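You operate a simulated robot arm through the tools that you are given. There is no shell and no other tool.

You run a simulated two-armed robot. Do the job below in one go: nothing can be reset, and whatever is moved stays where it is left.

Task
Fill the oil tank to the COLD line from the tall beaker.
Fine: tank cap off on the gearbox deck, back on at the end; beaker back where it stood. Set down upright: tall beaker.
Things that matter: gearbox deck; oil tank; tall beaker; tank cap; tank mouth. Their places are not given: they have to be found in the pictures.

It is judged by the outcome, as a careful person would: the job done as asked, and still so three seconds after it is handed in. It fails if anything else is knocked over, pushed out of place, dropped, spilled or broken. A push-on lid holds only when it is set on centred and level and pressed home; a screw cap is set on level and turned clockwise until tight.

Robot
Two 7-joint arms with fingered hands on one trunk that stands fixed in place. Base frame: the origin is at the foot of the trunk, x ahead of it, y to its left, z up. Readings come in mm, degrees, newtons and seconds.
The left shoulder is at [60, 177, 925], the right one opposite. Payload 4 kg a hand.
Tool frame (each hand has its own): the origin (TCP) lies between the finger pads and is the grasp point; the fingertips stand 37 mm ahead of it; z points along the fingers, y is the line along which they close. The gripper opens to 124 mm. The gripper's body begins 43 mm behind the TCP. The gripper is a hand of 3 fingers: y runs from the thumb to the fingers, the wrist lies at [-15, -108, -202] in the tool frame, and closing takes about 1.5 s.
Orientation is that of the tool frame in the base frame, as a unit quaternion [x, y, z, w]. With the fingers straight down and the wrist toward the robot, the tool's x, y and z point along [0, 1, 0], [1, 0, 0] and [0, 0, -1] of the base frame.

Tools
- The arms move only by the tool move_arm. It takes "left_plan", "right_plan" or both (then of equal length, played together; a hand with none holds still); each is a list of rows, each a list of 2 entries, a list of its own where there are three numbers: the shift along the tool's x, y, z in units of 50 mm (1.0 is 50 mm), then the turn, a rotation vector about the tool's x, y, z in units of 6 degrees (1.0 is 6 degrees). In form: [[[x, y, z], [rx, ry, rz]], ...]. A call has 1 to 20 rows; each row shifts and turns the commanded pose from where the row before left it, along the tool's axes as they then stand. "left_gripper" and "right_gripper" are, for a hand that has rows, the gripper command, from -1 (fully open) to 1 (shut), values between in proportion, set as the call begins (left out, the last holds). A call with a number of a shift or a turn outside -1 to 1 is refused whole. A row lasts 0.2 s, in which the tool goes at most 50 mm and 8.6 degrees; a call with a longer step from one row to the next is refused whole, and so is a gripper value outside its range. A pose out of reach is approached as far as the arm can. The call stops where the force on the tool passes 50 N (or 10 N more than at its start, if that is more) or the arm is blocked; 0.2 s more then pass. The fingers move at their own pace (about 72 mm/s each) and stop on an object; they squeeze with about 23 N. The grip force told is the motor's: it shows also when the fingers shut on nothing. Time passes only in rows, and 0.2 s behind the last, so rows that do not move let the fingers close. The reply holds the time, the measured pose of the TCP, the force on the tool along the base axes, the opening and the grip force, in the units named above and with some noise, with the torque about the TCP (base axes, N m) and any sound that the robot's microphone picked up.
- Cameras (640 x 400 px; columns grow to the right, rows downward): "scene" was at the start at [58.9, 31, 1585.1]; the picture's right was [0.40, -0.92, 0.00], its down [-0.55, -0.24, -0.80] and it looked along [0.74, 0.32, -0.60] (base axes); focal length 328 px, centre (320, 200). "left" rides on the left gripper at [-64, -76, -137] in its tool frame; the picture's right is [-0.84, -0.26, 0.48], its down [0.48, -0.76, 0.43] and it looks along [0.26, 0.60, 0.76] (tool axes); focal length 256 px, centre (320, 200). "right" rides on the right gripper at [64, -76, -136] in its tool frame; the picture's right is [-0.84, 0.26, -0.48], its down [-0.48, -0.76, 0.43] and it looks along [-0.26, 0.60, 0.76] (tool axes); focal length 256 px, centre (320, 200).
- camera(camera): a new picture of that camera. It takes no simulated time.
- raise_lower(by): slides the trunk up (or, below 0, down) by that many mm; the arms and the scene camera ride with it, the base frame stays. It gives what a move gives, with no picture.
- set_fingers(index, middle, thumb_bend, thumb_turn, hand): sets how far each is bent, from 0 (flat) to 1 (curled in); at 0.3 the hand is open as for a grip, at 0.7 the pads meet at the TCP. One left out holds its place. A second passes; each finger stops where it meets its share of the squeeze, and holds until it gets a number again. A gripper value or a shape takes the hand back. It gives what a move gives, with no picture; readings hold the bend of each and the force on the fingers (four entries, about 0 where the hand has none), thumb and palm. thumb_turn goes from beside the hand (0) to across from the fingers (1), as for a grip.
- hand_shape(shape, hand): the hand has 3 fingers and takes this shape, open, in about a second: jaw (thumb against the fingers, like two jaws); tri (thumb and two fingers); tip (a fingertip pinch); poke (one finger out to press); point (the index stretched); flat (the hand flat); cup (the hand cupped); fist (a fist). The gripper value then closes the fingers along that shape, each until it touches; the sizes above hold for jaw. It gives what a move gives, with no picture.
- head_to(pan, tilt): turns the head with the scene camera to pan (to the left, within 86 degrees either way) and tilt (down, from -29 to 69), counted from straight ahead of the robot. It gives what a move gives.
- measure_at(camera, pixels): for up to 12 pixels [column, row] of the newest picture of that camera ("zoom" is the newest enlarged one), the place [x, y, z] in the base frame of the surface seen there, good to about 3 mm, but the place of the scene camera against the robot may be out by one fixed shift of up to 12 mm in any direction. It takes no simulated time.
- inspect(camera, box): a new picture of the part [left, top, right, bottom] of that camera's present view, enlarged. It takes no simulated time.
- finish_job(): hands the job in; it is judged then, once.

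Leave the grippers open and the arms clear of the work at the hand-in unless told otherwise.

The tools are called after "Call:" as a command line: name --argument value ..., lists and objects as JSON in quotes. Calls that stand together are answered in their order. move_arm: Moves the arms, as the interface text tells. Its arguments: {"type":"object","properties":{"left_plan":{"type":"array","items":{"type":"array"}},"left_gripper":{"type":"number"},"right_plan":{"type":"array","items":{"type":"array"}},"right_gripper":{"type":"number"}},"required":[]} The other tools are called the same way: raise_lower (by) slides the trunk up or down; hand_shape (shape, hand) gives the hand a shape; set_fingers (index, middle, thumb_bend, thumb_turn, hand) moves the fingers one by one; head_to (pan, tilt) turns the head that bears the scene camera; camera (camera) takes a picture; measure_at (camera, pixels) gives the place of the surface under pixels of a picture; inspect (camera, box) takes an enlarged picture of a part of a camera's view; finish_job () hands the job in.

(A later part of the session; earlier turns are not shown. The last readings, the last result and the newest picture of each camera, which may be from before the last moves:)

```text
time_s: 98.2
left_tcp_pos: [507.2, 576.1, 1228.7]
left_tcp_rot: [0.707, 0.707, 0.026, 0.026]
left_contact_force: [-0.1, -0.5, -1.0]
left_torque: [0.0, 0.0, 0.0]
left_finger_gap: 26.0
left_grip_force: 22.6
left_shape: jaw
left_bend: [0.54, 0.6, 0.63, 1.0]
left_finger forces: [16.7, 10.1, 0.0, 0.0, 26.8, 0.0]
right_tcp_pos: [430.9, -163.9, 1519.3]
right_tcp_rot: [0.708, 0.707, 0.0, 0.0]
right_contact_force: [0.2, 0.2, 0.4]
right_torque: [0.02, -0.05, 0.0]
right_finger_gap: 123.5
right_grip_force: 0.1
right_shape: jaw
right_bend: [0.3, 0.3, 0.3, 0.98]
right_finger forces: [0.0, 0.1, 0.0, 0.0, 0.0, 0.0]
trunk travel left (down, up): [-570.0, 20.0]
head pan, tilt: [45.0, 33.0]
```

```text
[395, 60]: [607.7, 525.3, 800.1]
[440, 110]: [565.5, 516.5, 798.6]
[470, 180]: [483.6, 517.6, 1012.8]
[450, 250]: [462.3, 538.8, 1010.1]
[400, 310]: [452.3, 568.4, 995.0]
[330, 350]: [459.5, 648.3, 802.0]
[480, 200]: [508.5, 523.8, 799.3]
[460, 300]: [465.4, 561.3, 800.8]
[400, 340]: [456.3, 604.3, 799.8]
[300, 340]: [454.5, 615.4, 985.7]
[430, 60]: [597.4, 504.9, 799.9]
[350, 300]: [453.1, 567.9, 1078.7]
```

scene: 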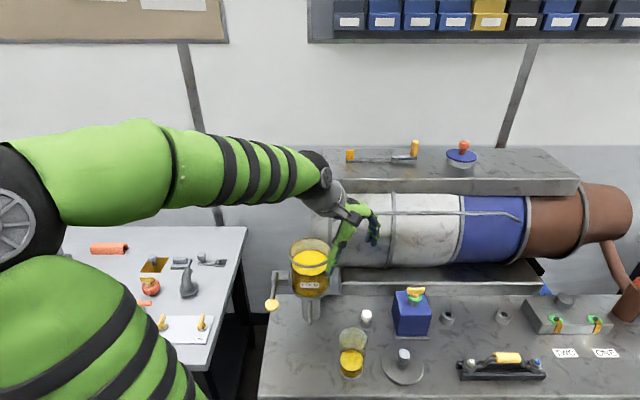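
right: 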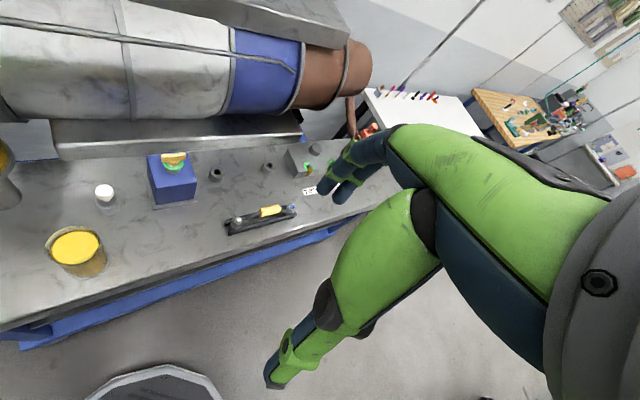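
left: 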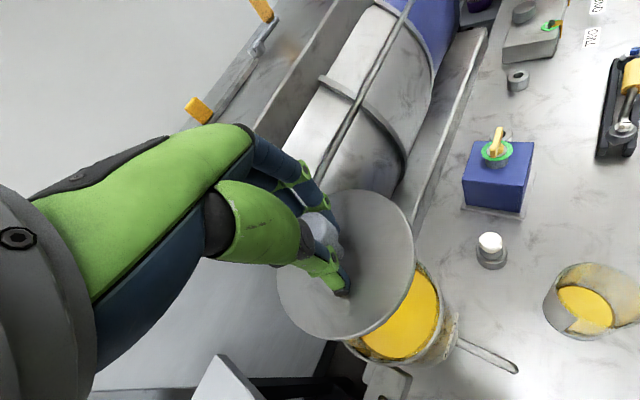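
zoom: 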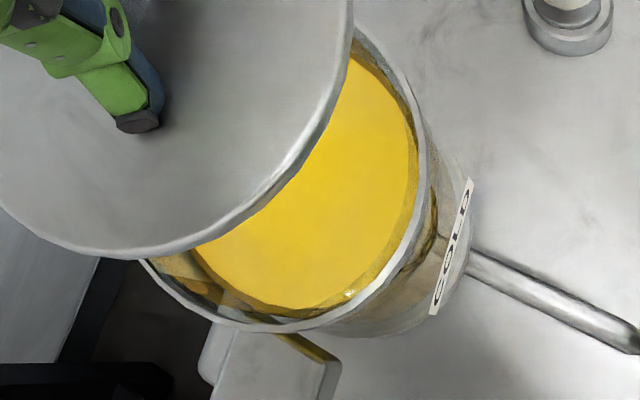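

The lid's centre fits at (518,575), i.e. 11 mm ahead of the TCP. Now I measure the tank's rim ring itself in the same way to find the mouth's centre.

Call:
inspect --camera "left" --box '[330, 250, 480, 390]'

Call:
measure_at --camera "zoom" --pixels '[[372, 52], [402, 90], [417, 120], [424, 160], [421, 190], [410, 225], [390, 262], [360, 293], [320, 318], [270, 328], [220, 316], [170, 285]]'

Call:
measure_at --camera "scene" --pixels '[[310, 240], [300, 250]]'

```text
2.86 times, centred on (405, 320) of left
```

zoom: 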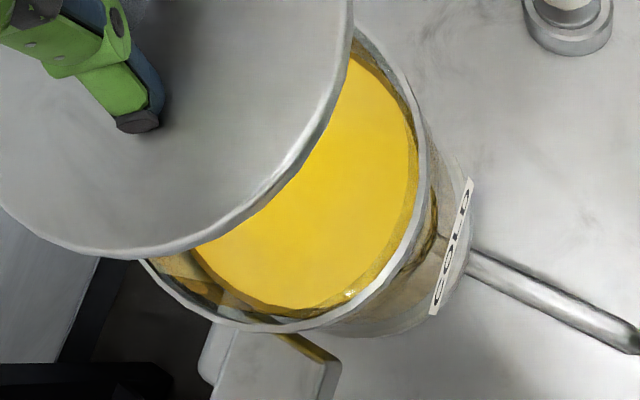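

```text
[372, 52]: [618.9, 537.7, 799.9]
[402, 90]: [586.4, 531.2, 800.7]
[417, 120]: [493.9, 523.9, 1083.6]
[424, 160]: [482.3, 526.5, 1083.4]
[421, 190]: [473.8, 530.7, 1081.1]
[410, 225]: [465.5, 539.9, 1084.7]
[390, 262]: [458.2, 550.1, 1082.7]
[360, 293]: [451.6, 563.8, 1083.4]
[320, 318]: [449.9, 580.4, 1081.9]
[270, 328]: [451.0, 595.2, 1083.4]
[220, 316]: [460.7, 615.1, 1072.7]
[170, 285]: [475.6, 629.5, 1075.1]
```

```text
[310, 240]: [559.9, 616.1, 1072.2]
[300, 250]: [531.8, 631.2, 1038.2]
```

The tank's rim circle is centred at about (507,579.5), z≈1083. I shift the lid by (-11,+4.3) to line it up and lower it 80 mm, to about 15 mm above its seat.

Call:
move_arm --left_plan '[[[0.043, -0.11, -0.008], [0, 0, 0]], [[0.043, -0.11, -0.008], [0, 0, 0]], [[0, -0.022, 0.3], [0, 0, 0]], [[0, -0.029, 0.4], [0, 0, 0]], [[0, -0.029, 0.4], [0, 0, 0]], [[0, -0.022, 0.3], [0, 0, 0]], [[0, -0.015, 0.2], [0, 0, 0]], [[0, 0, 0], [0, 0, 0]]]'

Call:
camera --camera "left"

Call:
inspect --camera "left" --box '[260, 170, 450, 370]'

Call:
inspect --camera "scene" --box '[260, 200, 360, 300]'

```text
time_s: 100.0
left_tcp_pos: [495.2, 581.1, 1149.4]
left_tcp_rot: [0.707, 0.707, 0.026, 0.026]
left_contact_force: [0.4, -0.7, -0.4]
left_torque: [-0.01, 0.01, -0.01]
left_finger_gap: 25.9
left_grip_force: 22.6
left_shape: jaw
left_bend: [0.54, 0.6, 0.64, 1.0]
left_finger forces: [16.6, 10.1, 0.0, 0.0, 26.9, 0.1]
right_tcp_pos: [430.9, -162.9, 1521.3]
right_tcp_rot: [0.707, 0.707, 0.0, 0.0]
right_contact_force: [-1.4, 0.7, 0.3]
right_torque: [0.0, -0.02, -0.02]
right_finger_gap: 123.5
right_grip_force: 0.0
right_shape: jaw
right_bend: [0.3, 0.3, 0.3, 0.98]
right_finger forces: [0.0, 0.0, 0.0, 0.0, 0.0, 0.0]
trunk travel left (down, up): [-570.0, 20.0]
head pan, tilt: [45.0, 33.0]
```

```text
taken
```

left: 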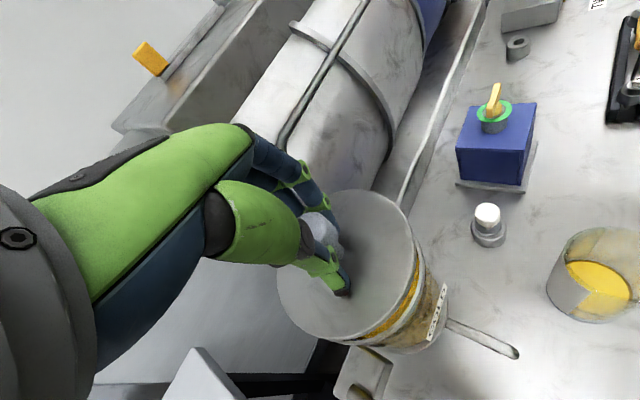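

```text
2.00 times, centred on (355, 270) of left
```

zoom: 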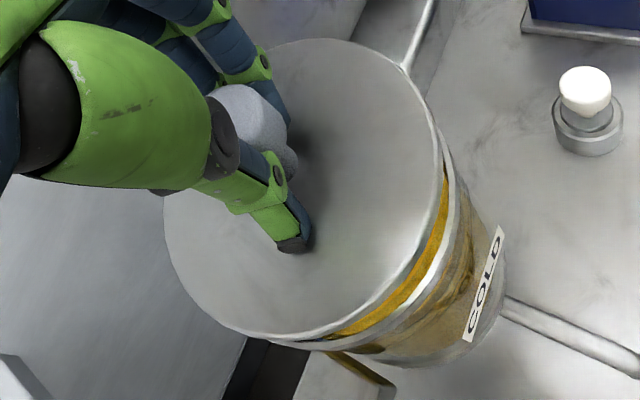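

```text
4.00 times, centred on (310, 250) of scene
```

zoom: 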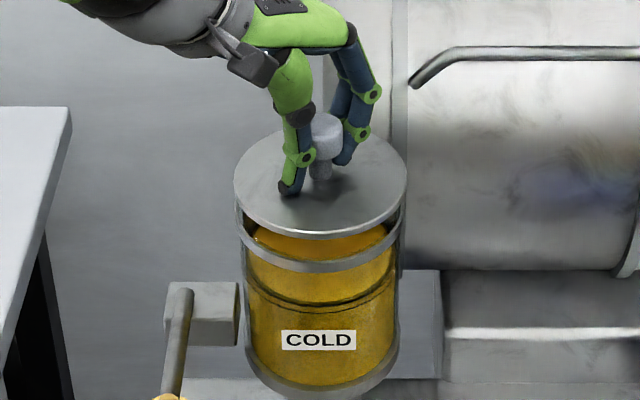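

From the scene side the lid and rim line up left-to-right (lid columns 233–407, rim 240–401). I check the other direction with the left camera's edge points.

Call:
inspect --camera "left" --box '[260, 170, 450, 370]'

Call:
measure_at --camera "zoom" --pixels '[[320, 43], [370, 55], [410, 95], [432, 140], [435, 190], [420, 245], [390, 290], [345, 323], [290, 335], [230, 315], [190, 275], [168, 220]]'

Call:
measure_at --camera "zoom" --pixels '[[452, 165], [455, 200], [448, 235], [430, 275], [405, 308], [375, 333], [340, 346], [310, 348], [350, 100], [300, 300], [400, 180], [220, 260]]'

```text
2.00 times, centred on (355, 270) of left
```

zoom: 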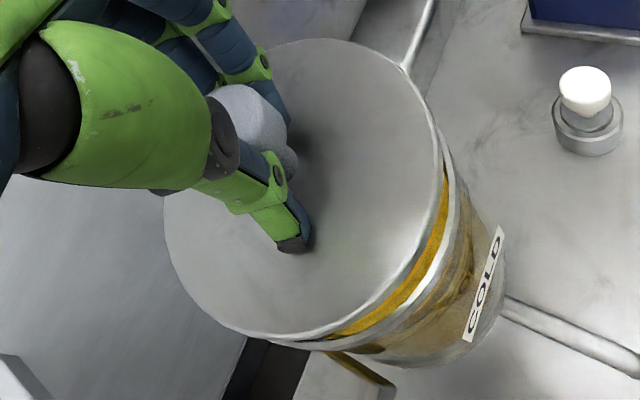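

```text
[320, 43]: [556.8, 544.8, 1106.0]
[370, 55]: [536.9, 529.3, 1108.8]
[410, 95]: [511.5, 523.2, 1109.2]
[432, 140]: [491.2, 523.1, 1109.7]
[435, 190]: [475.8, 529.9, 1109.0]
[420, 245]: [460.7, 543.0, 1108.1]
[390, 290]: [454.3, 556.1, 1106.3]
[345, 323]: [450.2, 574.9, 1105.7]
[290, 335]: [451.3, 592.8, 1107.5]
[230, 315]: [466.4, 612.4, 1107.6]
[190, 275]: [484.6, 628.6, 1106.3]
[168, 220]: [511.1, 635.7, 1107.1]
```

```text
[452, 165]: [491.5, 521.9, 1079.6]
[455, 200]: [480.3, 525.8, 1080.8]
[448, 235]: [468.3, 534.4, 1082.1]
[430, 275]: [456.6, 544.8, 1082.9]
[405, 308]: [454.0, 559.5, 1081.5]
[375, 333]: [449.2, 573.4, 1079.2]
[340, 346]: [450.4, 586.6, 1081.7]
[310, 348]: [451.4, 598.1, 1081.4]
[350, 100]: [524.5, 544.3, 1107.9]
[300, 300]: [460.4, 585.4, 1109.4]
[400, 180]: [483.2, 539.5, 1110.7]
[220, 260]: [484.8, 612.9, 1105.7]
```

Lid centre (507.5,578.5) and rim centre (507.5,579.5) agree within about 1 mm, and the lid is level within 1°. I lower it gently, 12 mm first.

Call:
move_arm --left_plan '[[[0.01, -0.003, 0.05], [0, 0, 0]], [[0.005, -0.003, 0.05], [0, 0, 0]], [[0, -0.003, 0.04], [0, 0, 0]], [[0, -0.003, 0.04], [0, 0, 0]], [[0, -0.003, 0.04], [0, 0, 0]], [[0, 0, 0], [0, 0, 0]]]'

Call:
inspect --camera "scene" --box '[270, 220, 350, 300]'

Call:
inspect --camera "left" --box '[260, 170, 450, 370]'

```text
time_s: 101.3
left_tcp_pos: [498.0, 580.5, 1138.2]
left_tcp_rot: [0.707, 0.706, 0.026, 0.027]
left_contact_force: [0.0, -0.4, -0.9]
left_torque: [0.03, 0.02, -0.02]
left_finger_gap: 26.2
left_grip_force: 23.3
left_shape: jaw
left_bend: [0.54, 0.6, 0.64, 1.0]
left_finger forces: [16.7, 10.2, 0.1, 0.0, 26.9, 0.1]
right_tcp_pos: [430.7, -163.7, 1520.6]
right_tcp_rot: [0.707, 0.707, 0.0, 0.0]
right_contact_force: [0.4, 0.6, -0.7]
right_torque: [-0.05, 0.0, 0.0]
right_finger_gap: 123.6
right_grip_force: 0.0
right_shape: jaw
right_bend: [0.3, 0.3, 0.3, 0.98]
right_finger forces: [0.0, 0.1, 0.0, 0.0, 0.1, 0.1]
trunk travel left (down, up): [-570.0, 20.0]
head pan, tilt: [45.0, 33.0]
```

```text
5.00 times, centred on (310, 260) of scene
```

zoom: 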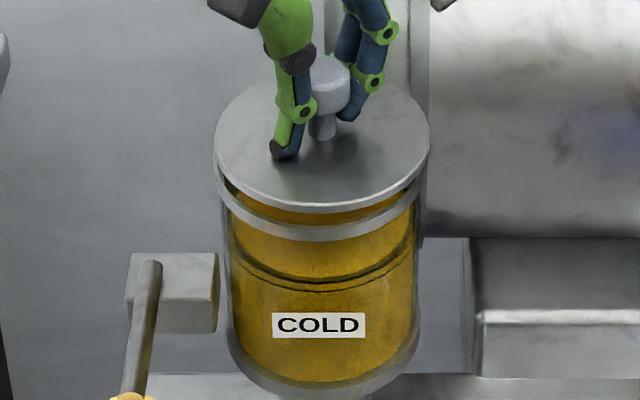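

```text
2.00 times, centred on (355, 270) of left
```

zoom: 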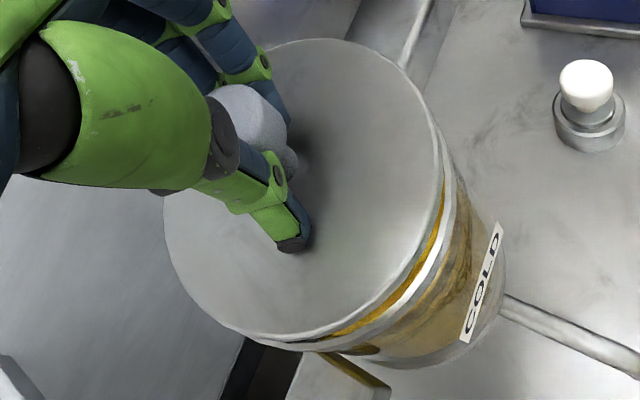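

The lid is now about 6 mm above its seat and still free. I lower in 1 mm steps and watch the force.

Call:
move_arm --left_plan '[[[0, -0.0015, 0.02], [0, 0, 0]], [[0, -0.0015, 0.02], [0, 0, 0]], [[0, -0.0015, 0.02], [0, 0, 0]], [[0, -0.0015, 0.02], [0, 0, 0]], [[0, 0, 0], [0, 0, 0]]]'

Call:
inspect --camera "scene" --box '[270, 220, 350, 300]'

```text
time_s: 102.5
left_tcp_pos: [497.5, 581.0, 1134.1]
left_tcp_rot: [0.707, 0.706, 0.027, 0.026]
left_contact_force: [-3.0, -0.5, 3.6]
left_torque: [-0.01, -0.04, 0.0]
left_finger_gap: 26.1
left_grip_force: 23.4
left_shape: jaw
left_bend: [0.54, 0.6, 0.63, 1.0]
left_finger forces: [15.0, 9.2, 0.0, 0.2, 29.1, 0.0]
right_tcp_pos: [431.1, -162.5, 1520.2]
right_tcp_rot: [0.708, 0.707, -0.001, 0.0]
right_contact_force: [-0.5, 0.2, -0.4]
right_torque: [-0.01, 0.0, -0.02]
right_finger_gap: 123.5
right_grip_force: 0.1
right_shape: jaw
right_bend: [0.3, 0.3, 0.3, 0.98]
right_finger forces: [0.0, 0.0, 0.0, 0.1, 0.1, 0.0]
trunk travel left (down, up): [-570.0, 20.0]
head pan, tilt: [45.0, 33.0]
```

```text
5.00 times, centred on (310, 260) of scene
```

zoom: 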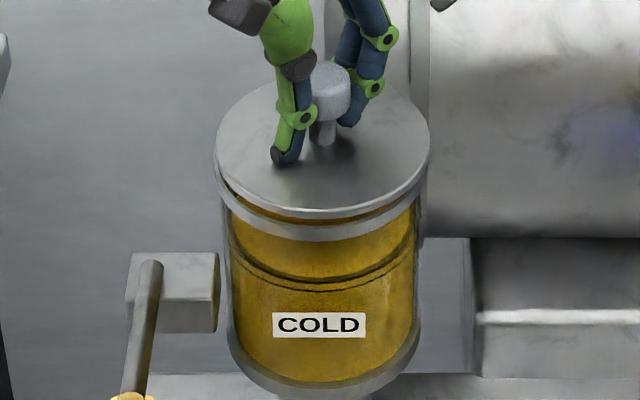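

The lid touches with 3.6 N up and 3 N pushing toward -x, so its far edge meets the rim. I nudge 1.2 mm in -x and check.

Call:
move_arm --left_plan '[[[0, -0.024, -0.002], [0, 0, 0]], [[0, 0, 0], [0, 0, 0]]]'

Call:
inspect --camera "left" --box '[260, 170, 450, 370]'

Call:
measure_at --camera "zoom" --pixels '[[320, 50], [370, 65], [405, 95], [425, 140], [425, 190], [410, 245], [380, 290], [345, 315], [290, 325], [230, 305], [195, 270], [175, 220]]'

```text
time_s: 103.2
left_tcp_pos: [497.1, 581.1, 1133.8]
left_tcp_rot: [0.707, 0.706, 0.026, 0.026]
left_contact_force: [0.1, -0.8, 0.0]
left_torque: [0.01, 0.0, 0.02]
left_finger_gap: 25.9
left_grip_force: 22.7
left_shape: jaw
left_bend: [0.54, 0.6, 0.64, 1.0]
left_finger forces: [16.7, 10.4, 0.0, 0.1, 27.1, 0.0]
right_tcp_pos: [429.9, -163.1, 1520.8]
right_tcp_rot: [0.706, 0.708, 0.0, 0.0]
right_contact_force: [-0.3, 0.2, -0.3]
right_torque: [0.0, 0.01, 0.0]
right_finger_gap: 123.6
right_grip_force: 0.0
right_shape: jaw
right_bend: [0.3, 0.3, 0.3, 0.98]
right_finger forces: [0.0, 0.0, 0.1, 0.0, 0.2, 0.0]
trunk travel left (down, up): [-570.0, 20.0]
head pan, tilt: [45.0, 33.0]
```

```text
2.00 times, centred on (355, 270) of left
```

zoom: 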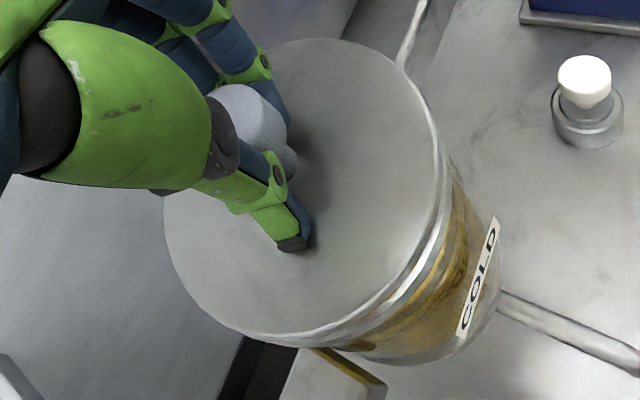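

```text
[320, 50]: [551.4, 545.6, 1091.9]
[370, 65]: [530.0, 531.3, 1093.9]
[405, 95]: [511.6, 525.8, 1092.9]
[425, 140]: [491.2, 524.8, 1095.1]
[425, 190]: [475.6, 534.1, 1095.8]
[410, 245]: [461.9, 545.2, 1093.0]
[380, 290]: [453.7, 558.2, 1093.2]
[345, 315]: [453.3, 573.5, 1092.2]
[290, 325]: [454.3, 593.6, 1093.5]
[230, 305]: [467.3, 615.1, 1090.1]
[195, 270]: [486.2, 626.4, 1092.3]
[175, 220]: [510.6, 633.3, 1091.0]
```

The side force is gone and the plug has slipped in (lid top ≈1093, seat 1091). The left side is about 1.5° lower, so I level that slightly and lower 2 mm more.

Call:
move_arm --left_plan '[[[-0.013, 0, 0], [0, 0.14, 0]], [[0, -0.0015, 0.02], [0, 0, 0]], [[0, -0.0015, 0.02], [0, 0, 0]], [[0, 0, 0], [0, 0, 0]]]'

Call:
inspect --camera "scene" --box '[270, 220, 350, 300]'

Call:
inspect --camera "left" --box '[260, 170, 450, 370]'

Call:
measure_at --camera "zoom" --pixels '[[320, 50], [370, 65], [405, 95], [425, 140], [425, 190], [410, 245], [380, 290], [345, 315], [290, 325], [230, 305], [195, 270], [175, 220]]'

```text
time_s: 104.2
left_tcp_pos: [496.7, 581.5, 1132.9]
left_tcp_rot: [0.706, 0.707, 0.031, 0.021]
left_contact_force: [-1.8, 0.7, 2.6]
left_torque: [0.0, -0.08, 0.0]
left_finger_gap: 25.9
left_grip_force: 22.9
left_shape: jaw
left_bend: [0.54, 0.6, 0.63, 1.0]
left_finger forces: [14.8, 9.6, 0.0, 0.0, 28.2, 0.0]
right_tcp_pos: [429.5, -162.8, 1520.4]
right_tcp_rot: [0.707, 0.707, 0.0, 0.001]
right_contact_force: [-1.0, -0.5, -0.2]
right_torque: [0.01, 0.01, -0.02]
right_finger_gap: 123.8
right_grip_force: 0.0
right_shape: jaw
right_bend: [0.3, 0.3, 0.3, 0.98]
right_finger forces: [0.0, 0.0, 0.0, 0.1, 0.0, 0.1]
trunk travel left (down, up): [-570.0, 20.0]
head pan, tilt: [45.0, 33.0]
```

```text
5.00 times, centred on (310, 260) of scene
```

zoom: 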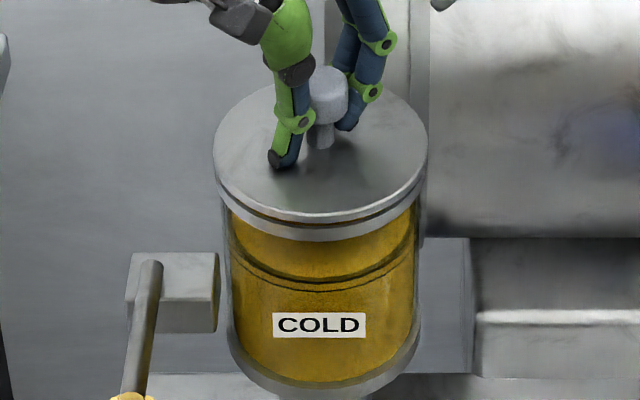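

```text
2.00 times, centred on (355, 270) of left
```

zoom: 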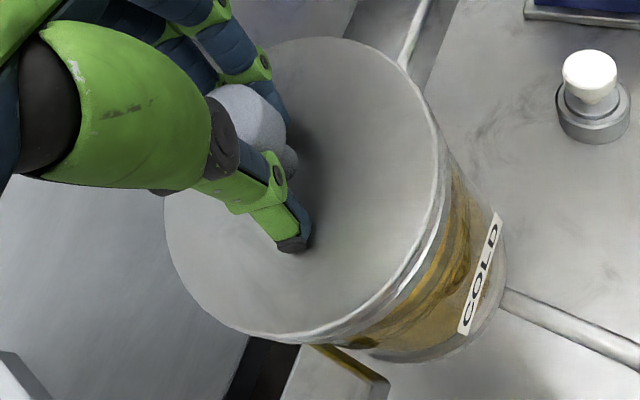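

```text
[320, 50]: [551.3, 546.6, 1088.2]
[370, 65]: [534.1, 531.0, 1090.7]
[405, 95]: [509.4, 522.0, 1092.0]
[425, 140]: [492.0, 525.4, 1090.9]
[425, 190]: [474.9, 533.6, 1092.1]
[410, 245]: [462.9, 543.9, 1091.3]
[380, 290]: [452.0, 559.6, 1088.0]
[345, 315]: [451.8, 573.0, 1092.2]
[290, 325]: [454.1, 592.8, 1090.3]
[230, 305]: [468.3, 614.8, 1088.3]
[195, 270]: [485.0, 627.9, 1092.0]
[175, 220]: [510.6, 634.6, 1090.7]
```

The lid top reads 1090.6, at its old seated height, level and touching with 2.6 N. I press it down a little more while still holding the knob.

Call:
move_arm --left_plan '[[[0, -0.0015, 0.02], [0, 0, 0]], [[0, -0.0015, 0.02], [0, 0, 0]], [[0, -0.0015, 0.02], [0, 0, 0]], [[0, 0, 0], [0, 0, 0]]]'

Call:
inspect --camera "scene" --box '[270, 220, 350, 300]'

```text
time_s: 105.2
left_tcp_pos: [496.1, 581.1, 1130.2]
left_tcp_rot: [0.706, 0.707, 0.033, 0.021]
left_contact_force: [-5.4, 1.9, 16.6]
left_torque: [-0.02, -0.24, 0.03]
left_finger_gap: 26.3
left_grip_force: 23.0
left_shape: jaw
left_bend: [0.54, 0.61, 0.63, 1.0]
left_finger forces: [12.1, 8.3, 0.1, 0.0, 33.3, 0.1]
right_tcp_pos: [429.3, -163.9, 1520.8]
right_tcp_rot: [0.707, 0.707, 0.0, 0.001]
right_contact_force: [0.1, 0.4, 0.7]
right_torque: [-0.02, -0.01, 0.02]
right_finger_gap: 123.7
right_grip_force: 0.1
right_shape: jaw
right_bend: [0.3, 0.3, 0.3, 0.98]
right_finger forces: [0.0, 0.0, 0.0, 0.0, 0.0, 0.0]
trunk travel left (down, up): [-570.0, 20.0]
head pan, tilt: [45.0, 33.0]
```

```text
5.00 times, centred on (310, 260) of scene
```

zoom: 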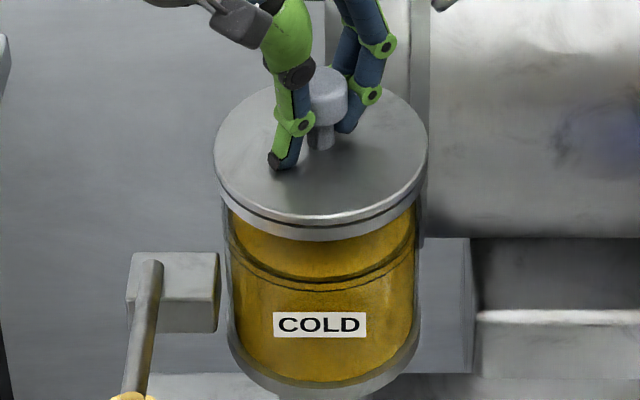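

It took 16.6 N without moving further, so it is down. I ease off 2 mm and open the fingers to let go.

Call:
move_arm --left_plan '[[[0, 0.003, -0.04], [0, 0, 0]], [[0, 0, 0], [0, 0, 0]]]'

Call:
move_arm --left_plan '[[[0, 0, 0], [0, 0, 0]], [[0, 0, 0], [0, 0, 0]], [[0, 0, 0], [0, 0, 0]], [[0, 0, 0], [0, 0, 0]], [[0, 0, 0], [0, 0, 0]]]' --left_gripper -0.3

Call:
inspect --camera "scene" --box '[270, 220, 350, 300]'

Call:
inspect --camera "left" --box '[260, 170, 450, 370]'

```text
time_s: 105.8
left_tcp_pos: [496.1, 581.1, 1130.9]
left_tcp_rot: [0.706, 0.707, 0.031, 0.021]
left_contact_force: [-3.5, 2.3, 9.6]
left_torque: [0.05, -0.15, 0.05]
left_finger_gap: 26.0
left_grip_force: 22.9
left_shape: jaw
left_bend: [0.54, 0.6, 0.63, 1.0]
left_finger forces: [13.3, 9.4, 0.1, 0.0, 31.3, 0.1]
right_tcp_pos: [430.7, -163.8, 1520.6]
right_tcp_rot: [0.707, 0.707, 0.0, 0.0]
right_contact_force: [-0.1, -0.1, -0.3]
right_torque: [-0.01, 0.01, 0.01]
right_finger_gap: 123.4
right_grip_force: 0.0
right_shape: jaw
right_bend: [0.3, 0.3, 0.3, 0.98]
right_finger forces: [0.0, 0.0, 0.0, 0.0, 0.0, 0.0]
trunk travel left (down, up): [-570.0, 20.0]
head pan, tilt: [45.0, 33.0]
```

```text
time_s: 107.0
left_tcp_pos: [495.4, 580.7, 1132.3]
left_tcp_rot: [0.707, 0.706, 0.031, 0.021]
left_contact_force: [0.3, -0.1, 0.0]
left_torque: [0.01, -0.02, 0.02]
left_finger_gap: 80.4
left_grip_force: 0.0
left_shape: jaw
left_bend: [0.36, 0.4, 0.52, 0.99]
left_finger forces: [0.0, 0.0, 0.0, 0.1, 0.0, 0.1]
right_tcp_pos: [430.9, -163.5, 1520.5]
right_tcp_rot: [0.707, 0.707, 0.001, 0.0]
right_contact_force: [0.1, 0.3, 0.1]
right_torque: [-0.03, 0.01, 0.0]
right_finger_gap: 123.6
right_grip_force: 0.1
right_shape: jaw
right_bend: [0.3, 0.3, 0.3, 0.98]
right_finger forces: [0.0, 0.1, 0.0, 0.0, 0.0, 0.1]
trunk travel left (down, up): [-570.0, 20.0]
head pan, tilt: [45.0, 33.0]
```

```text
5.00 times, centred on (310, 260) of scene
```

zoom: 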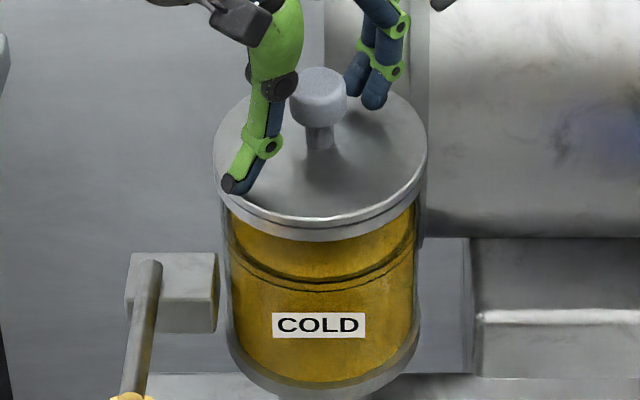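

```text
2.00 times, centred on (355, 270) of left
```

zoom: 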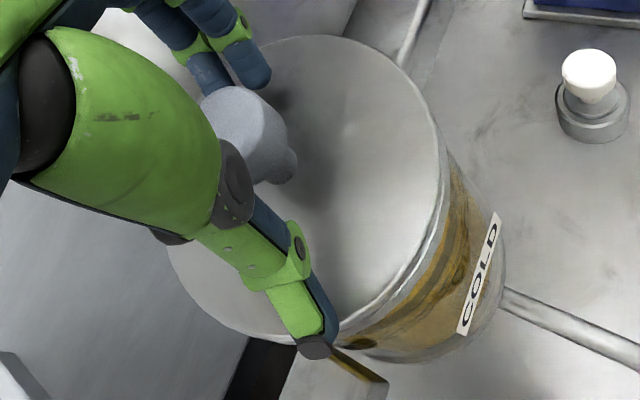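

The knob is free and the lid looks level on the rim. I rise straight up 70 mm.

Call:
move_arm --left_plan '[[[0, 0.0075, -0.1], [0, 0, 0]], [[0, 0.015, -0.2], [0, 0, 0]], [[0, 0.022, -0.3], [0, 0, 0]], [[0, 0.03, -0.4], [0, 0, 0]], [[0, 0.03, -0.4], [0, 0, 0]], [[0, 0, 0], [0, 0, 0]]]'

Call:
camera --camera "left"

Call:
inspect --camera "scene" --box '[260, 200, 360, 300]'

```text
time_s: 108.3
left_tcp_pos: [496.7, 580.3, 1201.0]
left_tcp_rot: [0.707, 0.706, 0.031, 0.022]
left_contact_force: [-0.5, 0.6, -0.4]
left_torque: [0.01, -0.03, -0.02]
left_finger_gap: 80.4
left_grip_force: 0.0
left_shape: jaw
left_bend: [0.36, 0.4, 0.52, 0.99]
left_finger forces: [0.1, 0.0, 0.1, 0.1, 0.1, 0.0]
right_tcp_pos: [431.5, -163.7, 1519.2]
right_tcp_rot: [0.707, 0.707, 0.0, 0.0]
right_contact_force: [-0.2, -0.4, -0.7]
right_torque: [-0.01, 0.0, 0.01]
right_finger_gap: 123.7
right_grip_force: 0.1
right_shape: jaw
right_bend: [0.3, 0.3, 0.3, 0.98]
right_finger forces: [0.0, 0.0, 0.0, 0.1, 0.0, 0.0]
trunk travel left (down, up): [-570.0, 20.0]
head pan, tilt: [45.0, 33.0]
```

```text
taken
```

left: 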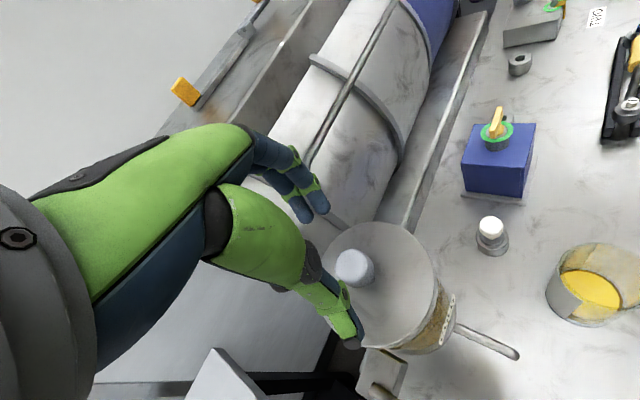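

```text
4.00 times, centred on (310, 250) of scene
```

zoom: 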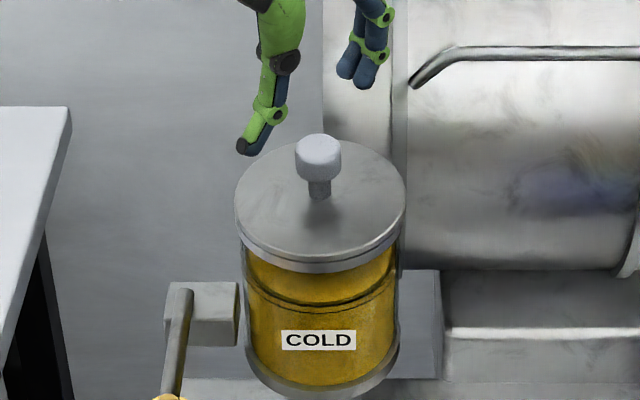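

The lid is on. I measure its edge, height and knob position again to confirm it is centred and level.

Call:
inspect --camera "left" --box '[310, 210, 470, 370]'

Call:
measure_at --camera "zoom" --pixels '[[285, 60], [340, 75], [390, 110], [410, 160], [415, 220], [385, 280], [345, 320], [300, 335], [215, 170], [180, 140], [205, 120], [245, 155]]'

Call:
inspect --camera "scene" --box '[280, 235, 340, 285]'

```text
2.50 times, centred on (390, 290) of left
```

zoom: 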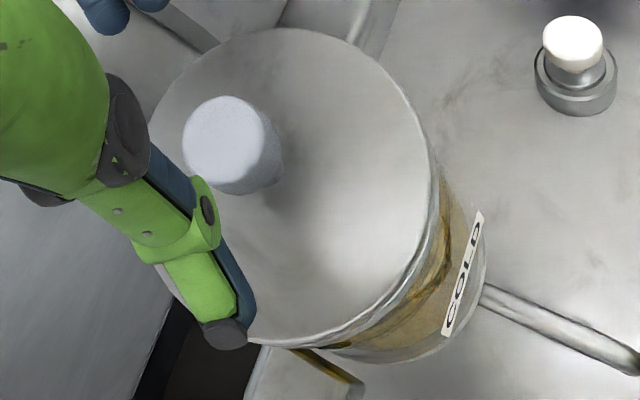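

```text
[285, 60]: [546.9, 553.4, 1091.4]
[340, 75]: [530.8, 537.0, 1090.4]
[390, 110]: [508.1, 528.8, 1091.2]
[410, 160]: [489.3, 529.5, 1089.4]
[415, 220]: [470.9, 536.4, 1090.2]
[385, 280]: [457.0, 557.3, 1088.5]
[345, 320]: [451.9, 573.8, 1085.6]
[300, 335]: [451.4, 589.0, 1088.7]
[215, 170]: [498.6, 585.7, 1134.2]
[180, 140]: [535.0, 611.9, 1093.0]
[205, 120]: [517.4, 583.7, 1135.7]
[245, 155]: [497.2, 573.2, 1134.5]
```

```text
8.00 times, centred on (310, 260) of scene
```

zoom: 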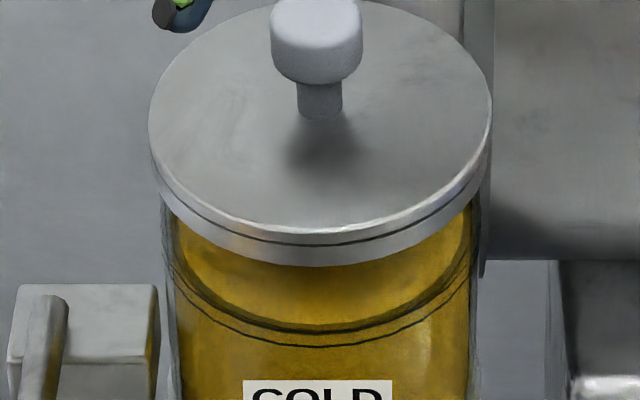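

The lid top (≈1090) and knob top (≈1135) are back at their first heights, level, with an even seam. To be sure it is pressed home I will press from above: I rise 60 mm, straighten the hand and make a fist.

Call:
move_arm --left_plan '[[[0, 0.03, -0.4], [0, 0, 0]], [[0, 0.03, -0.4], [0, 0, 0]], [[0, 0.03, -0.4], [0, 0, 0]], [[0, 0, 0], [0.35, -0.07, 0]], [[0, 0, 0], [0.35, -0.07, 0]], [[0, 0, 0], [0, 0, 0]]]'

Call:
hand_shape --shape "fist" --hand "left"

Call:
camera --camera "left"

Call:
inspect --camera "scene" --box '[240, 160, 380, 290]'

```text
time_s: 109.8
left_tcp_pos: [495.7, 579.6, 1260.4]
left_tcp_rot: [0.707, 0.707, -0.001, 0.0]
left_contact_force: [-0.3, 0.0, -0.6]
left_torque: [0.03, 0.0, 0.02]
left_finger_gap: 80.4
left_grip_force: 0.0
left_shape: jaw
left_bend: [0.36, 0.4, 0.52, 0.99]
left_finger forces: [0.1, 0.1, 0.1, 0.0, 0.1, 0.1]
right_tcp_pos: [430.9, -164.5, 1519.9]
right_tcp_rot: [0.707, 0.707, 0.001, 0.0]
right_contact_force: [0.5, 0.6, 0.4]
right_torque: [0.0, 0.0, -0.01]
right_finger_gap: 123.4
right_grip_force: 0.1
right_shape: jaw
right_bend: [0.3, 0.3, 0.3, 0.98]
right_finger forces: [0.0, 0.0, 0.0, 0.0, 0.0, 0.1]
trunk travel left (down, up): [-570.0, 20.0]
head pan, tilt: [45.0, 33.0]
```

```text
time_s: 110.7
left_tcp_pos: [494.8, 579.2, 1260.2]
left_tcp_rot: [0.707, 0.707, -0.001, 0.0]
left_contact_force: [0.2, 0.1, -0.6]
left_torque: [-0.01, 0.01, 0.03]
left_finger_gap: 0.1
left_grip_force: 0.2
left_shape: fist
left_bend: [0.99, 1.0, 0.0, 0.85]
left_finger forces: [0.0, 0.0, 0.0, 0.0, 0.0, 0.0]
right_tcp_pos: [430.5, -164.4, 1519.1]
right_tcp_rot: [0.707, 0.707, 0.0, 0.0]
right_contact_force: [-0.3, 0.0, -0.4]
right_torque: [-0.01, 0.0, 0.01]
right_finger_gap: 123.7
right_grip_force: 0.0
right_shape: jaw
right_bend: [0.3, 0.3, 0.3, 0.98]
right_finger forces: [0.1, 0.1, 0.1, 0.1, 0.0, 0.0]
trunk travel left (down, up): [-570.0, 20.0]
head pan, tilt: [45.0, 33.0]
```

```text
taken
```

left: 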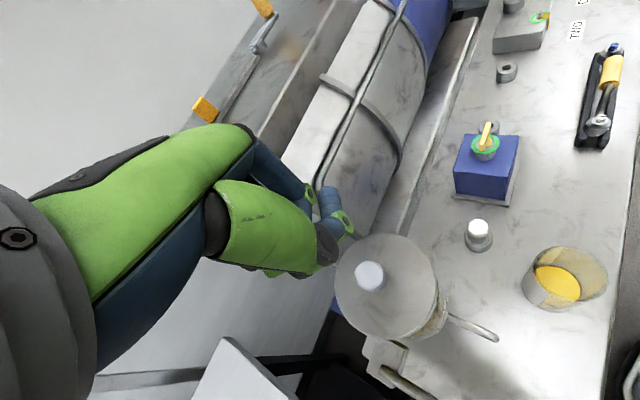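

```text
3.08 times, centred on (310, 225) of scene
```

zoom: 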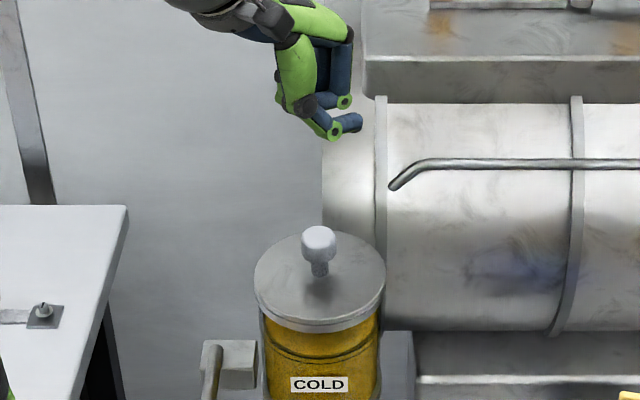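

I look at where the lowest part of the fist is, to line it up over the knob.

Call:
measure_at --camera "zoom" --pixels '[[350, 122], [335, 132], [343, 102], [300, 105], [318, 125], [340, 60], [295, 70], [330, 100], [318, 240], [318, 232]]'

Call:
measure_at --camera "left" --pixels '[[342, 218], [350, 235], [330, 200], [310, 195], [325, 245], [370, 275], [280, 235], [318, 220]]'

Call:
inspect --camera "scene" --box '[285, 150, 345, 210]'

```text
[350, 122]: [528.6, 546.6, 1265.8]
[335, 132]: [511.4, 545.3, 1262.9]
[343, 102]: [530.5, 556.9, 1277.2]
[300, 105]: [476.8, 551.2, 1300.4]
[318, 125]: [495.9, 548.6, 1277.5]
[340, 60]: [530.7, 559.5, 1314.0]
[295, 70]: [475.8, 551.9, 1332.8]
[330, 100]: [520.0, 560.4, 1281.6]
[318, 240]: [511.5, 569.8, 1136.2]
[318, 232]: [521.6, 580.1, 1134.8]
```

```text
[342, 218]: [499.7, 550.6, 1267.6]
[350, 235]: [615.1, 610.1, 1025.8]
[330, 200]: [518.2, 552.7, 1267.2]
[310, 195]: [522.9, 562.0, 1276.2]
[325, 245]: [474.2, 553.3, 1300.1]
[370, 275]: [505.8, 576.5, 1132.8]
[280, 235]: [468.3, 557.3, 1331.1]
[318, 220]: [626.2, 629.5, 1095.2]
```

```text
6.67 times, centred on (315, 180) of scene
```

zoom: 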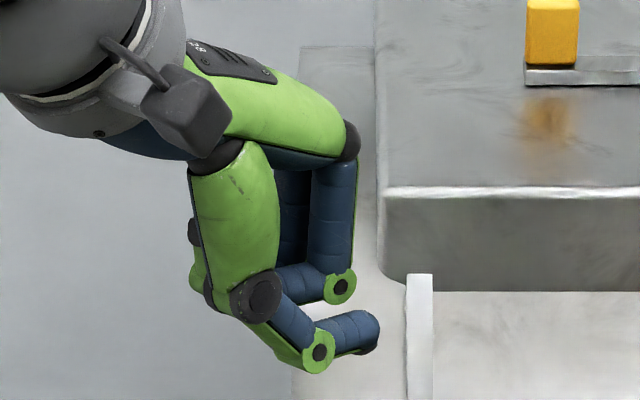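

The fist's lowest part is only the thumb, which is a weak press. I go back to the jaw shape and close it, so the three fingertips together make a firm press straight down on the knob.

Call:
hand_shape --shape "jaw" --hand "left"

Call:
move_arm --left_plan '[[[0, 0, 0], [0, 0, 0]], [[0, 0, 0], [0, 0, 0]], [[0, 0, 0], [0, 0, 0]], [[0, 0, 0], [0, 0, 0]], [[0, 0, 0], [0, 0, 0]], [[0, 0, 0], [0, 0, 0]], [[0, 0, 0], [0, 0, 0]], [[0, 0, 0], [0, 0, 0]]]' --left_gripper 1

Call:
camera --camera "left"

Call:
inspect --camera "scene" --box '[265, 150, 355, 260]'

```text
time_s: 111.5
left_tcp_pos: [495.2, 578.6, 1260.9]
left_tcp_rot: [0.707, 0.707, 0.0, 0.0]
left_contact_force: [0.6, -0.6, -0.4]
left_torque: [0.01, -0.02, -0.05]
left_finger_gap: 123.6
left_grip_force: 0.0
left_shape: jaw
left_bend: [0.3, 0.3, 0.3, 0.97]
left_finger forces: [0.0, 0.0, 0.0, 0.0, 0.0, 0.1]
right_tcp_pos: [430.2, -163.1, 1520.6]
right_tcp_rot: [0.708, 0.707, 0.0, 0.0]
right_contact_force: [-0.6, 0.0, 0.0]
right_torque: [0.01, 0.0, -0.02]
right_finger_gap: 123.9
right_grip_force: 0.0
right_shape: jaw
right_bend: [0.3, 0.3, 0.3, 0.98]
right_finger forces: [0.1, 0.1, 0.1, 0.0, 0.1, 0.1]
trunk travel left (down, up): [-570.0, 20.0]
head pan, tilt: [45.0, 33.0]
```

```text
time_s: 113.3
left_tcp_pos: [496.0, 578.3, 1261.0]
left_tcp_rot: [0.707, 0.707, -0.001, 0.0]
left_contact_force: [0.2, 1.0, -0.5]
left_torque: [-0.02, -0.01, -0.02]
left_finger_gap: 0.0
left_grip_force: 22.6
left_shape: jaw
left_bend: [0.7, 0.7, 0.71, 1.0]
left_finger forces: [0.0, 0.0, 0.1, 0.0, 0.1, 0.0]
right_tcp_pos: [430.0, -162.8, 1520.5]
right_tcp_rot: [0.707, 0.707, 0.0, -0.001]
right_contact_force: [-0.7, -0.2, 0.3]
right_torque: [0.0, 0.01, -0.02]
right_finger_gap: 123.3
right_grip_force: 0.1
right_shape: jaw
right_bend: [0.3, 0.3, 0.3, 0.98]
right_finger forces: [0.0, 0.0, 0.0, 0.0, 0.1, 0.0]
trunk travel left (down, up): [-570.0, 20.0]
head pan, tilt: [45.0, 33.0]
```

```text
taken
```

left: 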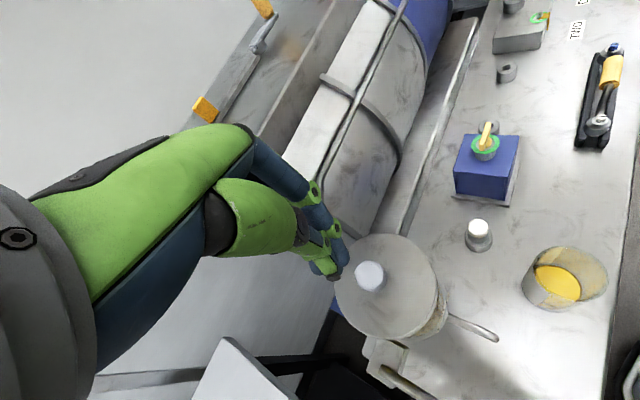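

```text
3.64 times, centred on (310, 205) of scene
```

zoom: 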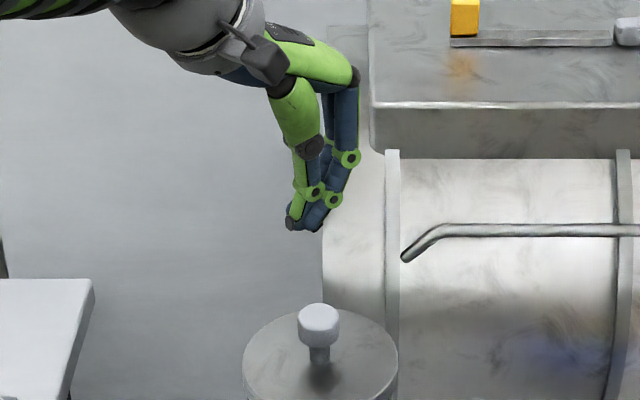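

The fingertips form a compact cluster at about (305,225) in the zoom. I measure it against the knob so I can centre it.

Call:
measure_at --camera "zoom" --pixels '[[291, 224], [299, 226], [312, 224], [318, 220], [305, 215], [318, 318], [308, 320], [330, 318]]'

Call:
measure_at --camera "left" --pixels '[[337, 274], [328, 270], [335, 262], [340, 250], [368, 275], [360, 275], [378, 275], [369, 264]]'

```text
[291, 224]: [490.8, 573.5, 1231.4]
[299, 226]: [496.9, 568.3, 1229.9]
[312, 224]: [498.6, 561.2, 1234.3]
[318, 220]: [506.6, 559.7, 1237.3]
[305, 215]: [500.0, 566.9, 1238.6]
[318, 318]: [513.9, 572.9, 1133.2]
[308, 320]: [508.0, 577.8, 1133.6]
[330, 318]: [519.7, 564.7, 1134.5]
```

```text
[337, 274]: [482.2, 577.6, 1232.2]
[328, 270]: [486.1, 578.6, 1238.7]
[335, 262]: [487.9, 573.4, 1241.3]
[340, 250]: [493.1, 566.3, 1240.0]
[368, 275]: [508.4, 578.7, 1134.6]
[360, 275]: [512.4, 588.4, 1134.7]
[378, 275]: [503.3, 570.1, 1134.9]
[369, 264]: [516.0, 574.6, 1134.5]
```

The tips centre at about (489,577), bottom z≈1229; the knob centre is (508,579), top 1134.7. I shift 18 mm ahead and lower 80 mm, leaving about 14 mm.

Call:
move_arm --left_plan '[[[0.03, 0.36, 0], [0, 0, 0]], [[0, 0, 0.4], [0, 0, 0]], [[0, 0, 0.5], [0, 0, 0]], [[0, 0, 0.4], [0, 0, 0]], [[0, 0, 0.3], [0, 0, 0]], [[0, 0, 0], [0, 0, 0]]]'

Call:
camera --camera "left"

Call:
inspect --camera "scene" --box '[265, 190, 355, 280]'

```text
time_s: 114.8
left_tcp_pos: [514.1, 580.0, 1180.7]
left_tcp_rot: [0.707, 0.707, -0.001, 0.0]
left_contact_force: [0.7, -0.3, 0.3]
left_torque: [-0.03, -0.01, -0.03]
left_finger_gap: 0.0
left_grip_force: 23.2
left_shape: jaw
left_bend: [0.7, 0.7, 0.71, 1.0]
left_finger forces: [0.0, 0.1, 0.0, 0.0, 0.0, 0.0]
right_tcp_pos: [429.4, -163.3, 1520.5]
right_tcp_rot: [0.707, 0.707, 0.0, 0.0]
right_contact_force: [0.0, -1.3, -0.3]
right_torque: [-0.01, 0.02, 0.02]
right_finger_gap: 123.4
right_grip_force: 0.0
right_shape: jaw
right_bend: [0.3, 0.3, 0.3, 0.98]
right_finger forces: [0.0, 0.1, 0.1, 0.0, 0.0, 0.0]
trunk travel left (down, up): [-570.0, 20.0]
head pan, tilt: [45.0, 33.0]
```

```text
taken
```

left: 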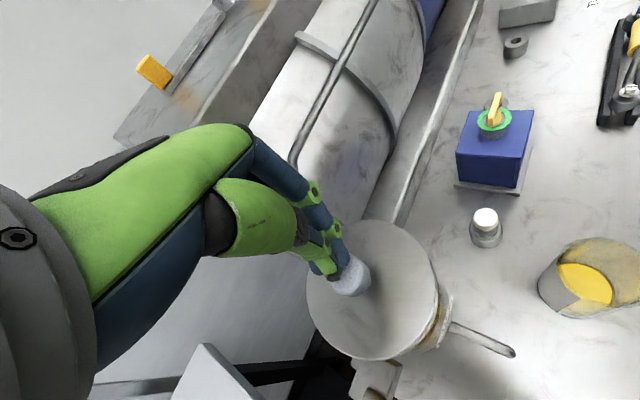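

```text
4.44 times, centred on (310, 235) of scene
```

zoom: 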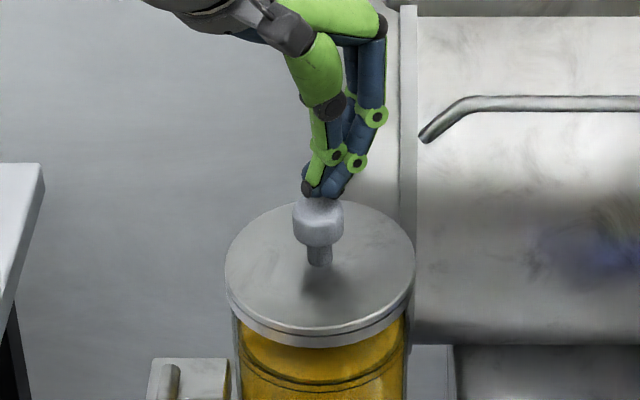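

The tips are right over the knob. I lower 12 mm, then go on in small steps.

Call:
move_arm --left_plan '[[[0, 0, 0.1], [0, 0, 0]], [[0, 0, 0.08], [0, 0, 0]], [[0, 0, 0.06], [0, 0, 0]], [[0, 0, 0.04], [0, 0, 0]], [[0, 0, 0], [0, 0, 0]]]'

```text
time_s: 116.0
left_tcp_pos: [516.9, 579.9, 1170.9]
left_tcp_rot: [0.707, 0.707, 0.003, 0.0]
left_contact_force: [4.2, 3.3, 27.0]
left_torque: [0.05, -0.1, 0.03]
left_finger_gap: 0.1
left_grip_force: 23.1
left_shape: jaw
left_bend: [0.7, 0.7, 0.7, 1.0]
left_finger forces: [33.4, 0.0, 0.0, 0.1, 0.0, 0.0]
right_tcp_pos: [429.4, -165.3, 1520.1]
right_tcp_rot: [0.707, 0.707, 0.001, 0.0]
right_contact_force: [0.9, 0.7, 0.4]
right_torque: [-0.01, -0.05, 0.02]
right_finger_gap: 123.4
right_grip_force: 0.0
right_shape: jaw
right_bend: [0.3, 0.3, 0.3, 0.98]
right_finger forces: [0.0, 0.1, 0.1, 0.0, 0.1, 0.0]
trunk travel left (down, up): [-570.0, 20.0]
head pan, tilt: [45.0, 33.0]
```

It presses with 27 N on the knob. I add 2 mm for a firmer press, then check the lid.

Call:
move_arm --left_plan '[[[0, 0, 0.03], [0, 0, 0]], [[0, 0, 0.02], [0, 0, 0]], [[0, 0, 0], [0, 0, 0]]]'

Call:
inspect --camera "scene" --box '[265, 200, 355, 290]'

```text
time_s: 116.8
left_tcp_pos: [516.2, 579.6, 1169.6]
left_tcp_rot: [0.706, 0.708, 0.004, 0.001]
left_contact_force: [10.1, 4.0, 47.3]
left_torque: [0.1, -0.23, 0.03]
left_finger_gap: 0.0
left_grip_force: 23.0
left_shape: jaw
left_bend: [0.7, 0.7, 0.7, 1.0]
left_finger forces: [47.2, 0.0, 0.0, 0.0, 0.1, 0.0]
right_tcp_pos: [427.4, -165.3, 1521.2]
right_tcp_rot: [0.707, 0.707, 0.002, 0.0]
right_contact_force: [-0.7, 0.6, 0.2]
right_torque: [0.02, 0.02, -0.01]
right_finger_gap: 123.4
right_grip_force: 0.0
right_shape: jaw
right_bend: [0.3, 0.3, 0.3, 0.98]
right_finger forces: [0.0, 0.0, 0.1, 0.0, 0.0, 0.0]
trunk travel left (down, up): [-570.0, 20.0]
head pan, tilt: [45.0, 33.0]
```

```text
4.44 times, centred on (310, 245) of scene
```

zoom: 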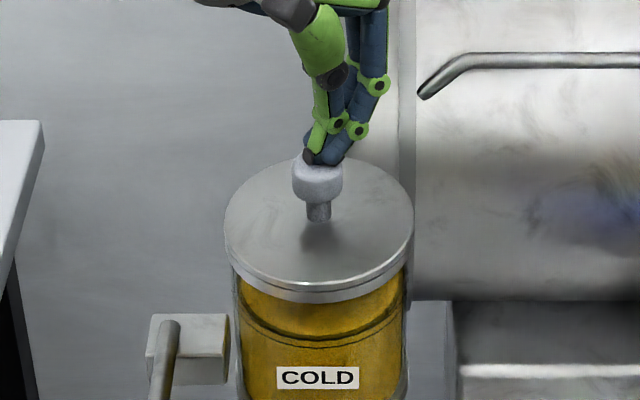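

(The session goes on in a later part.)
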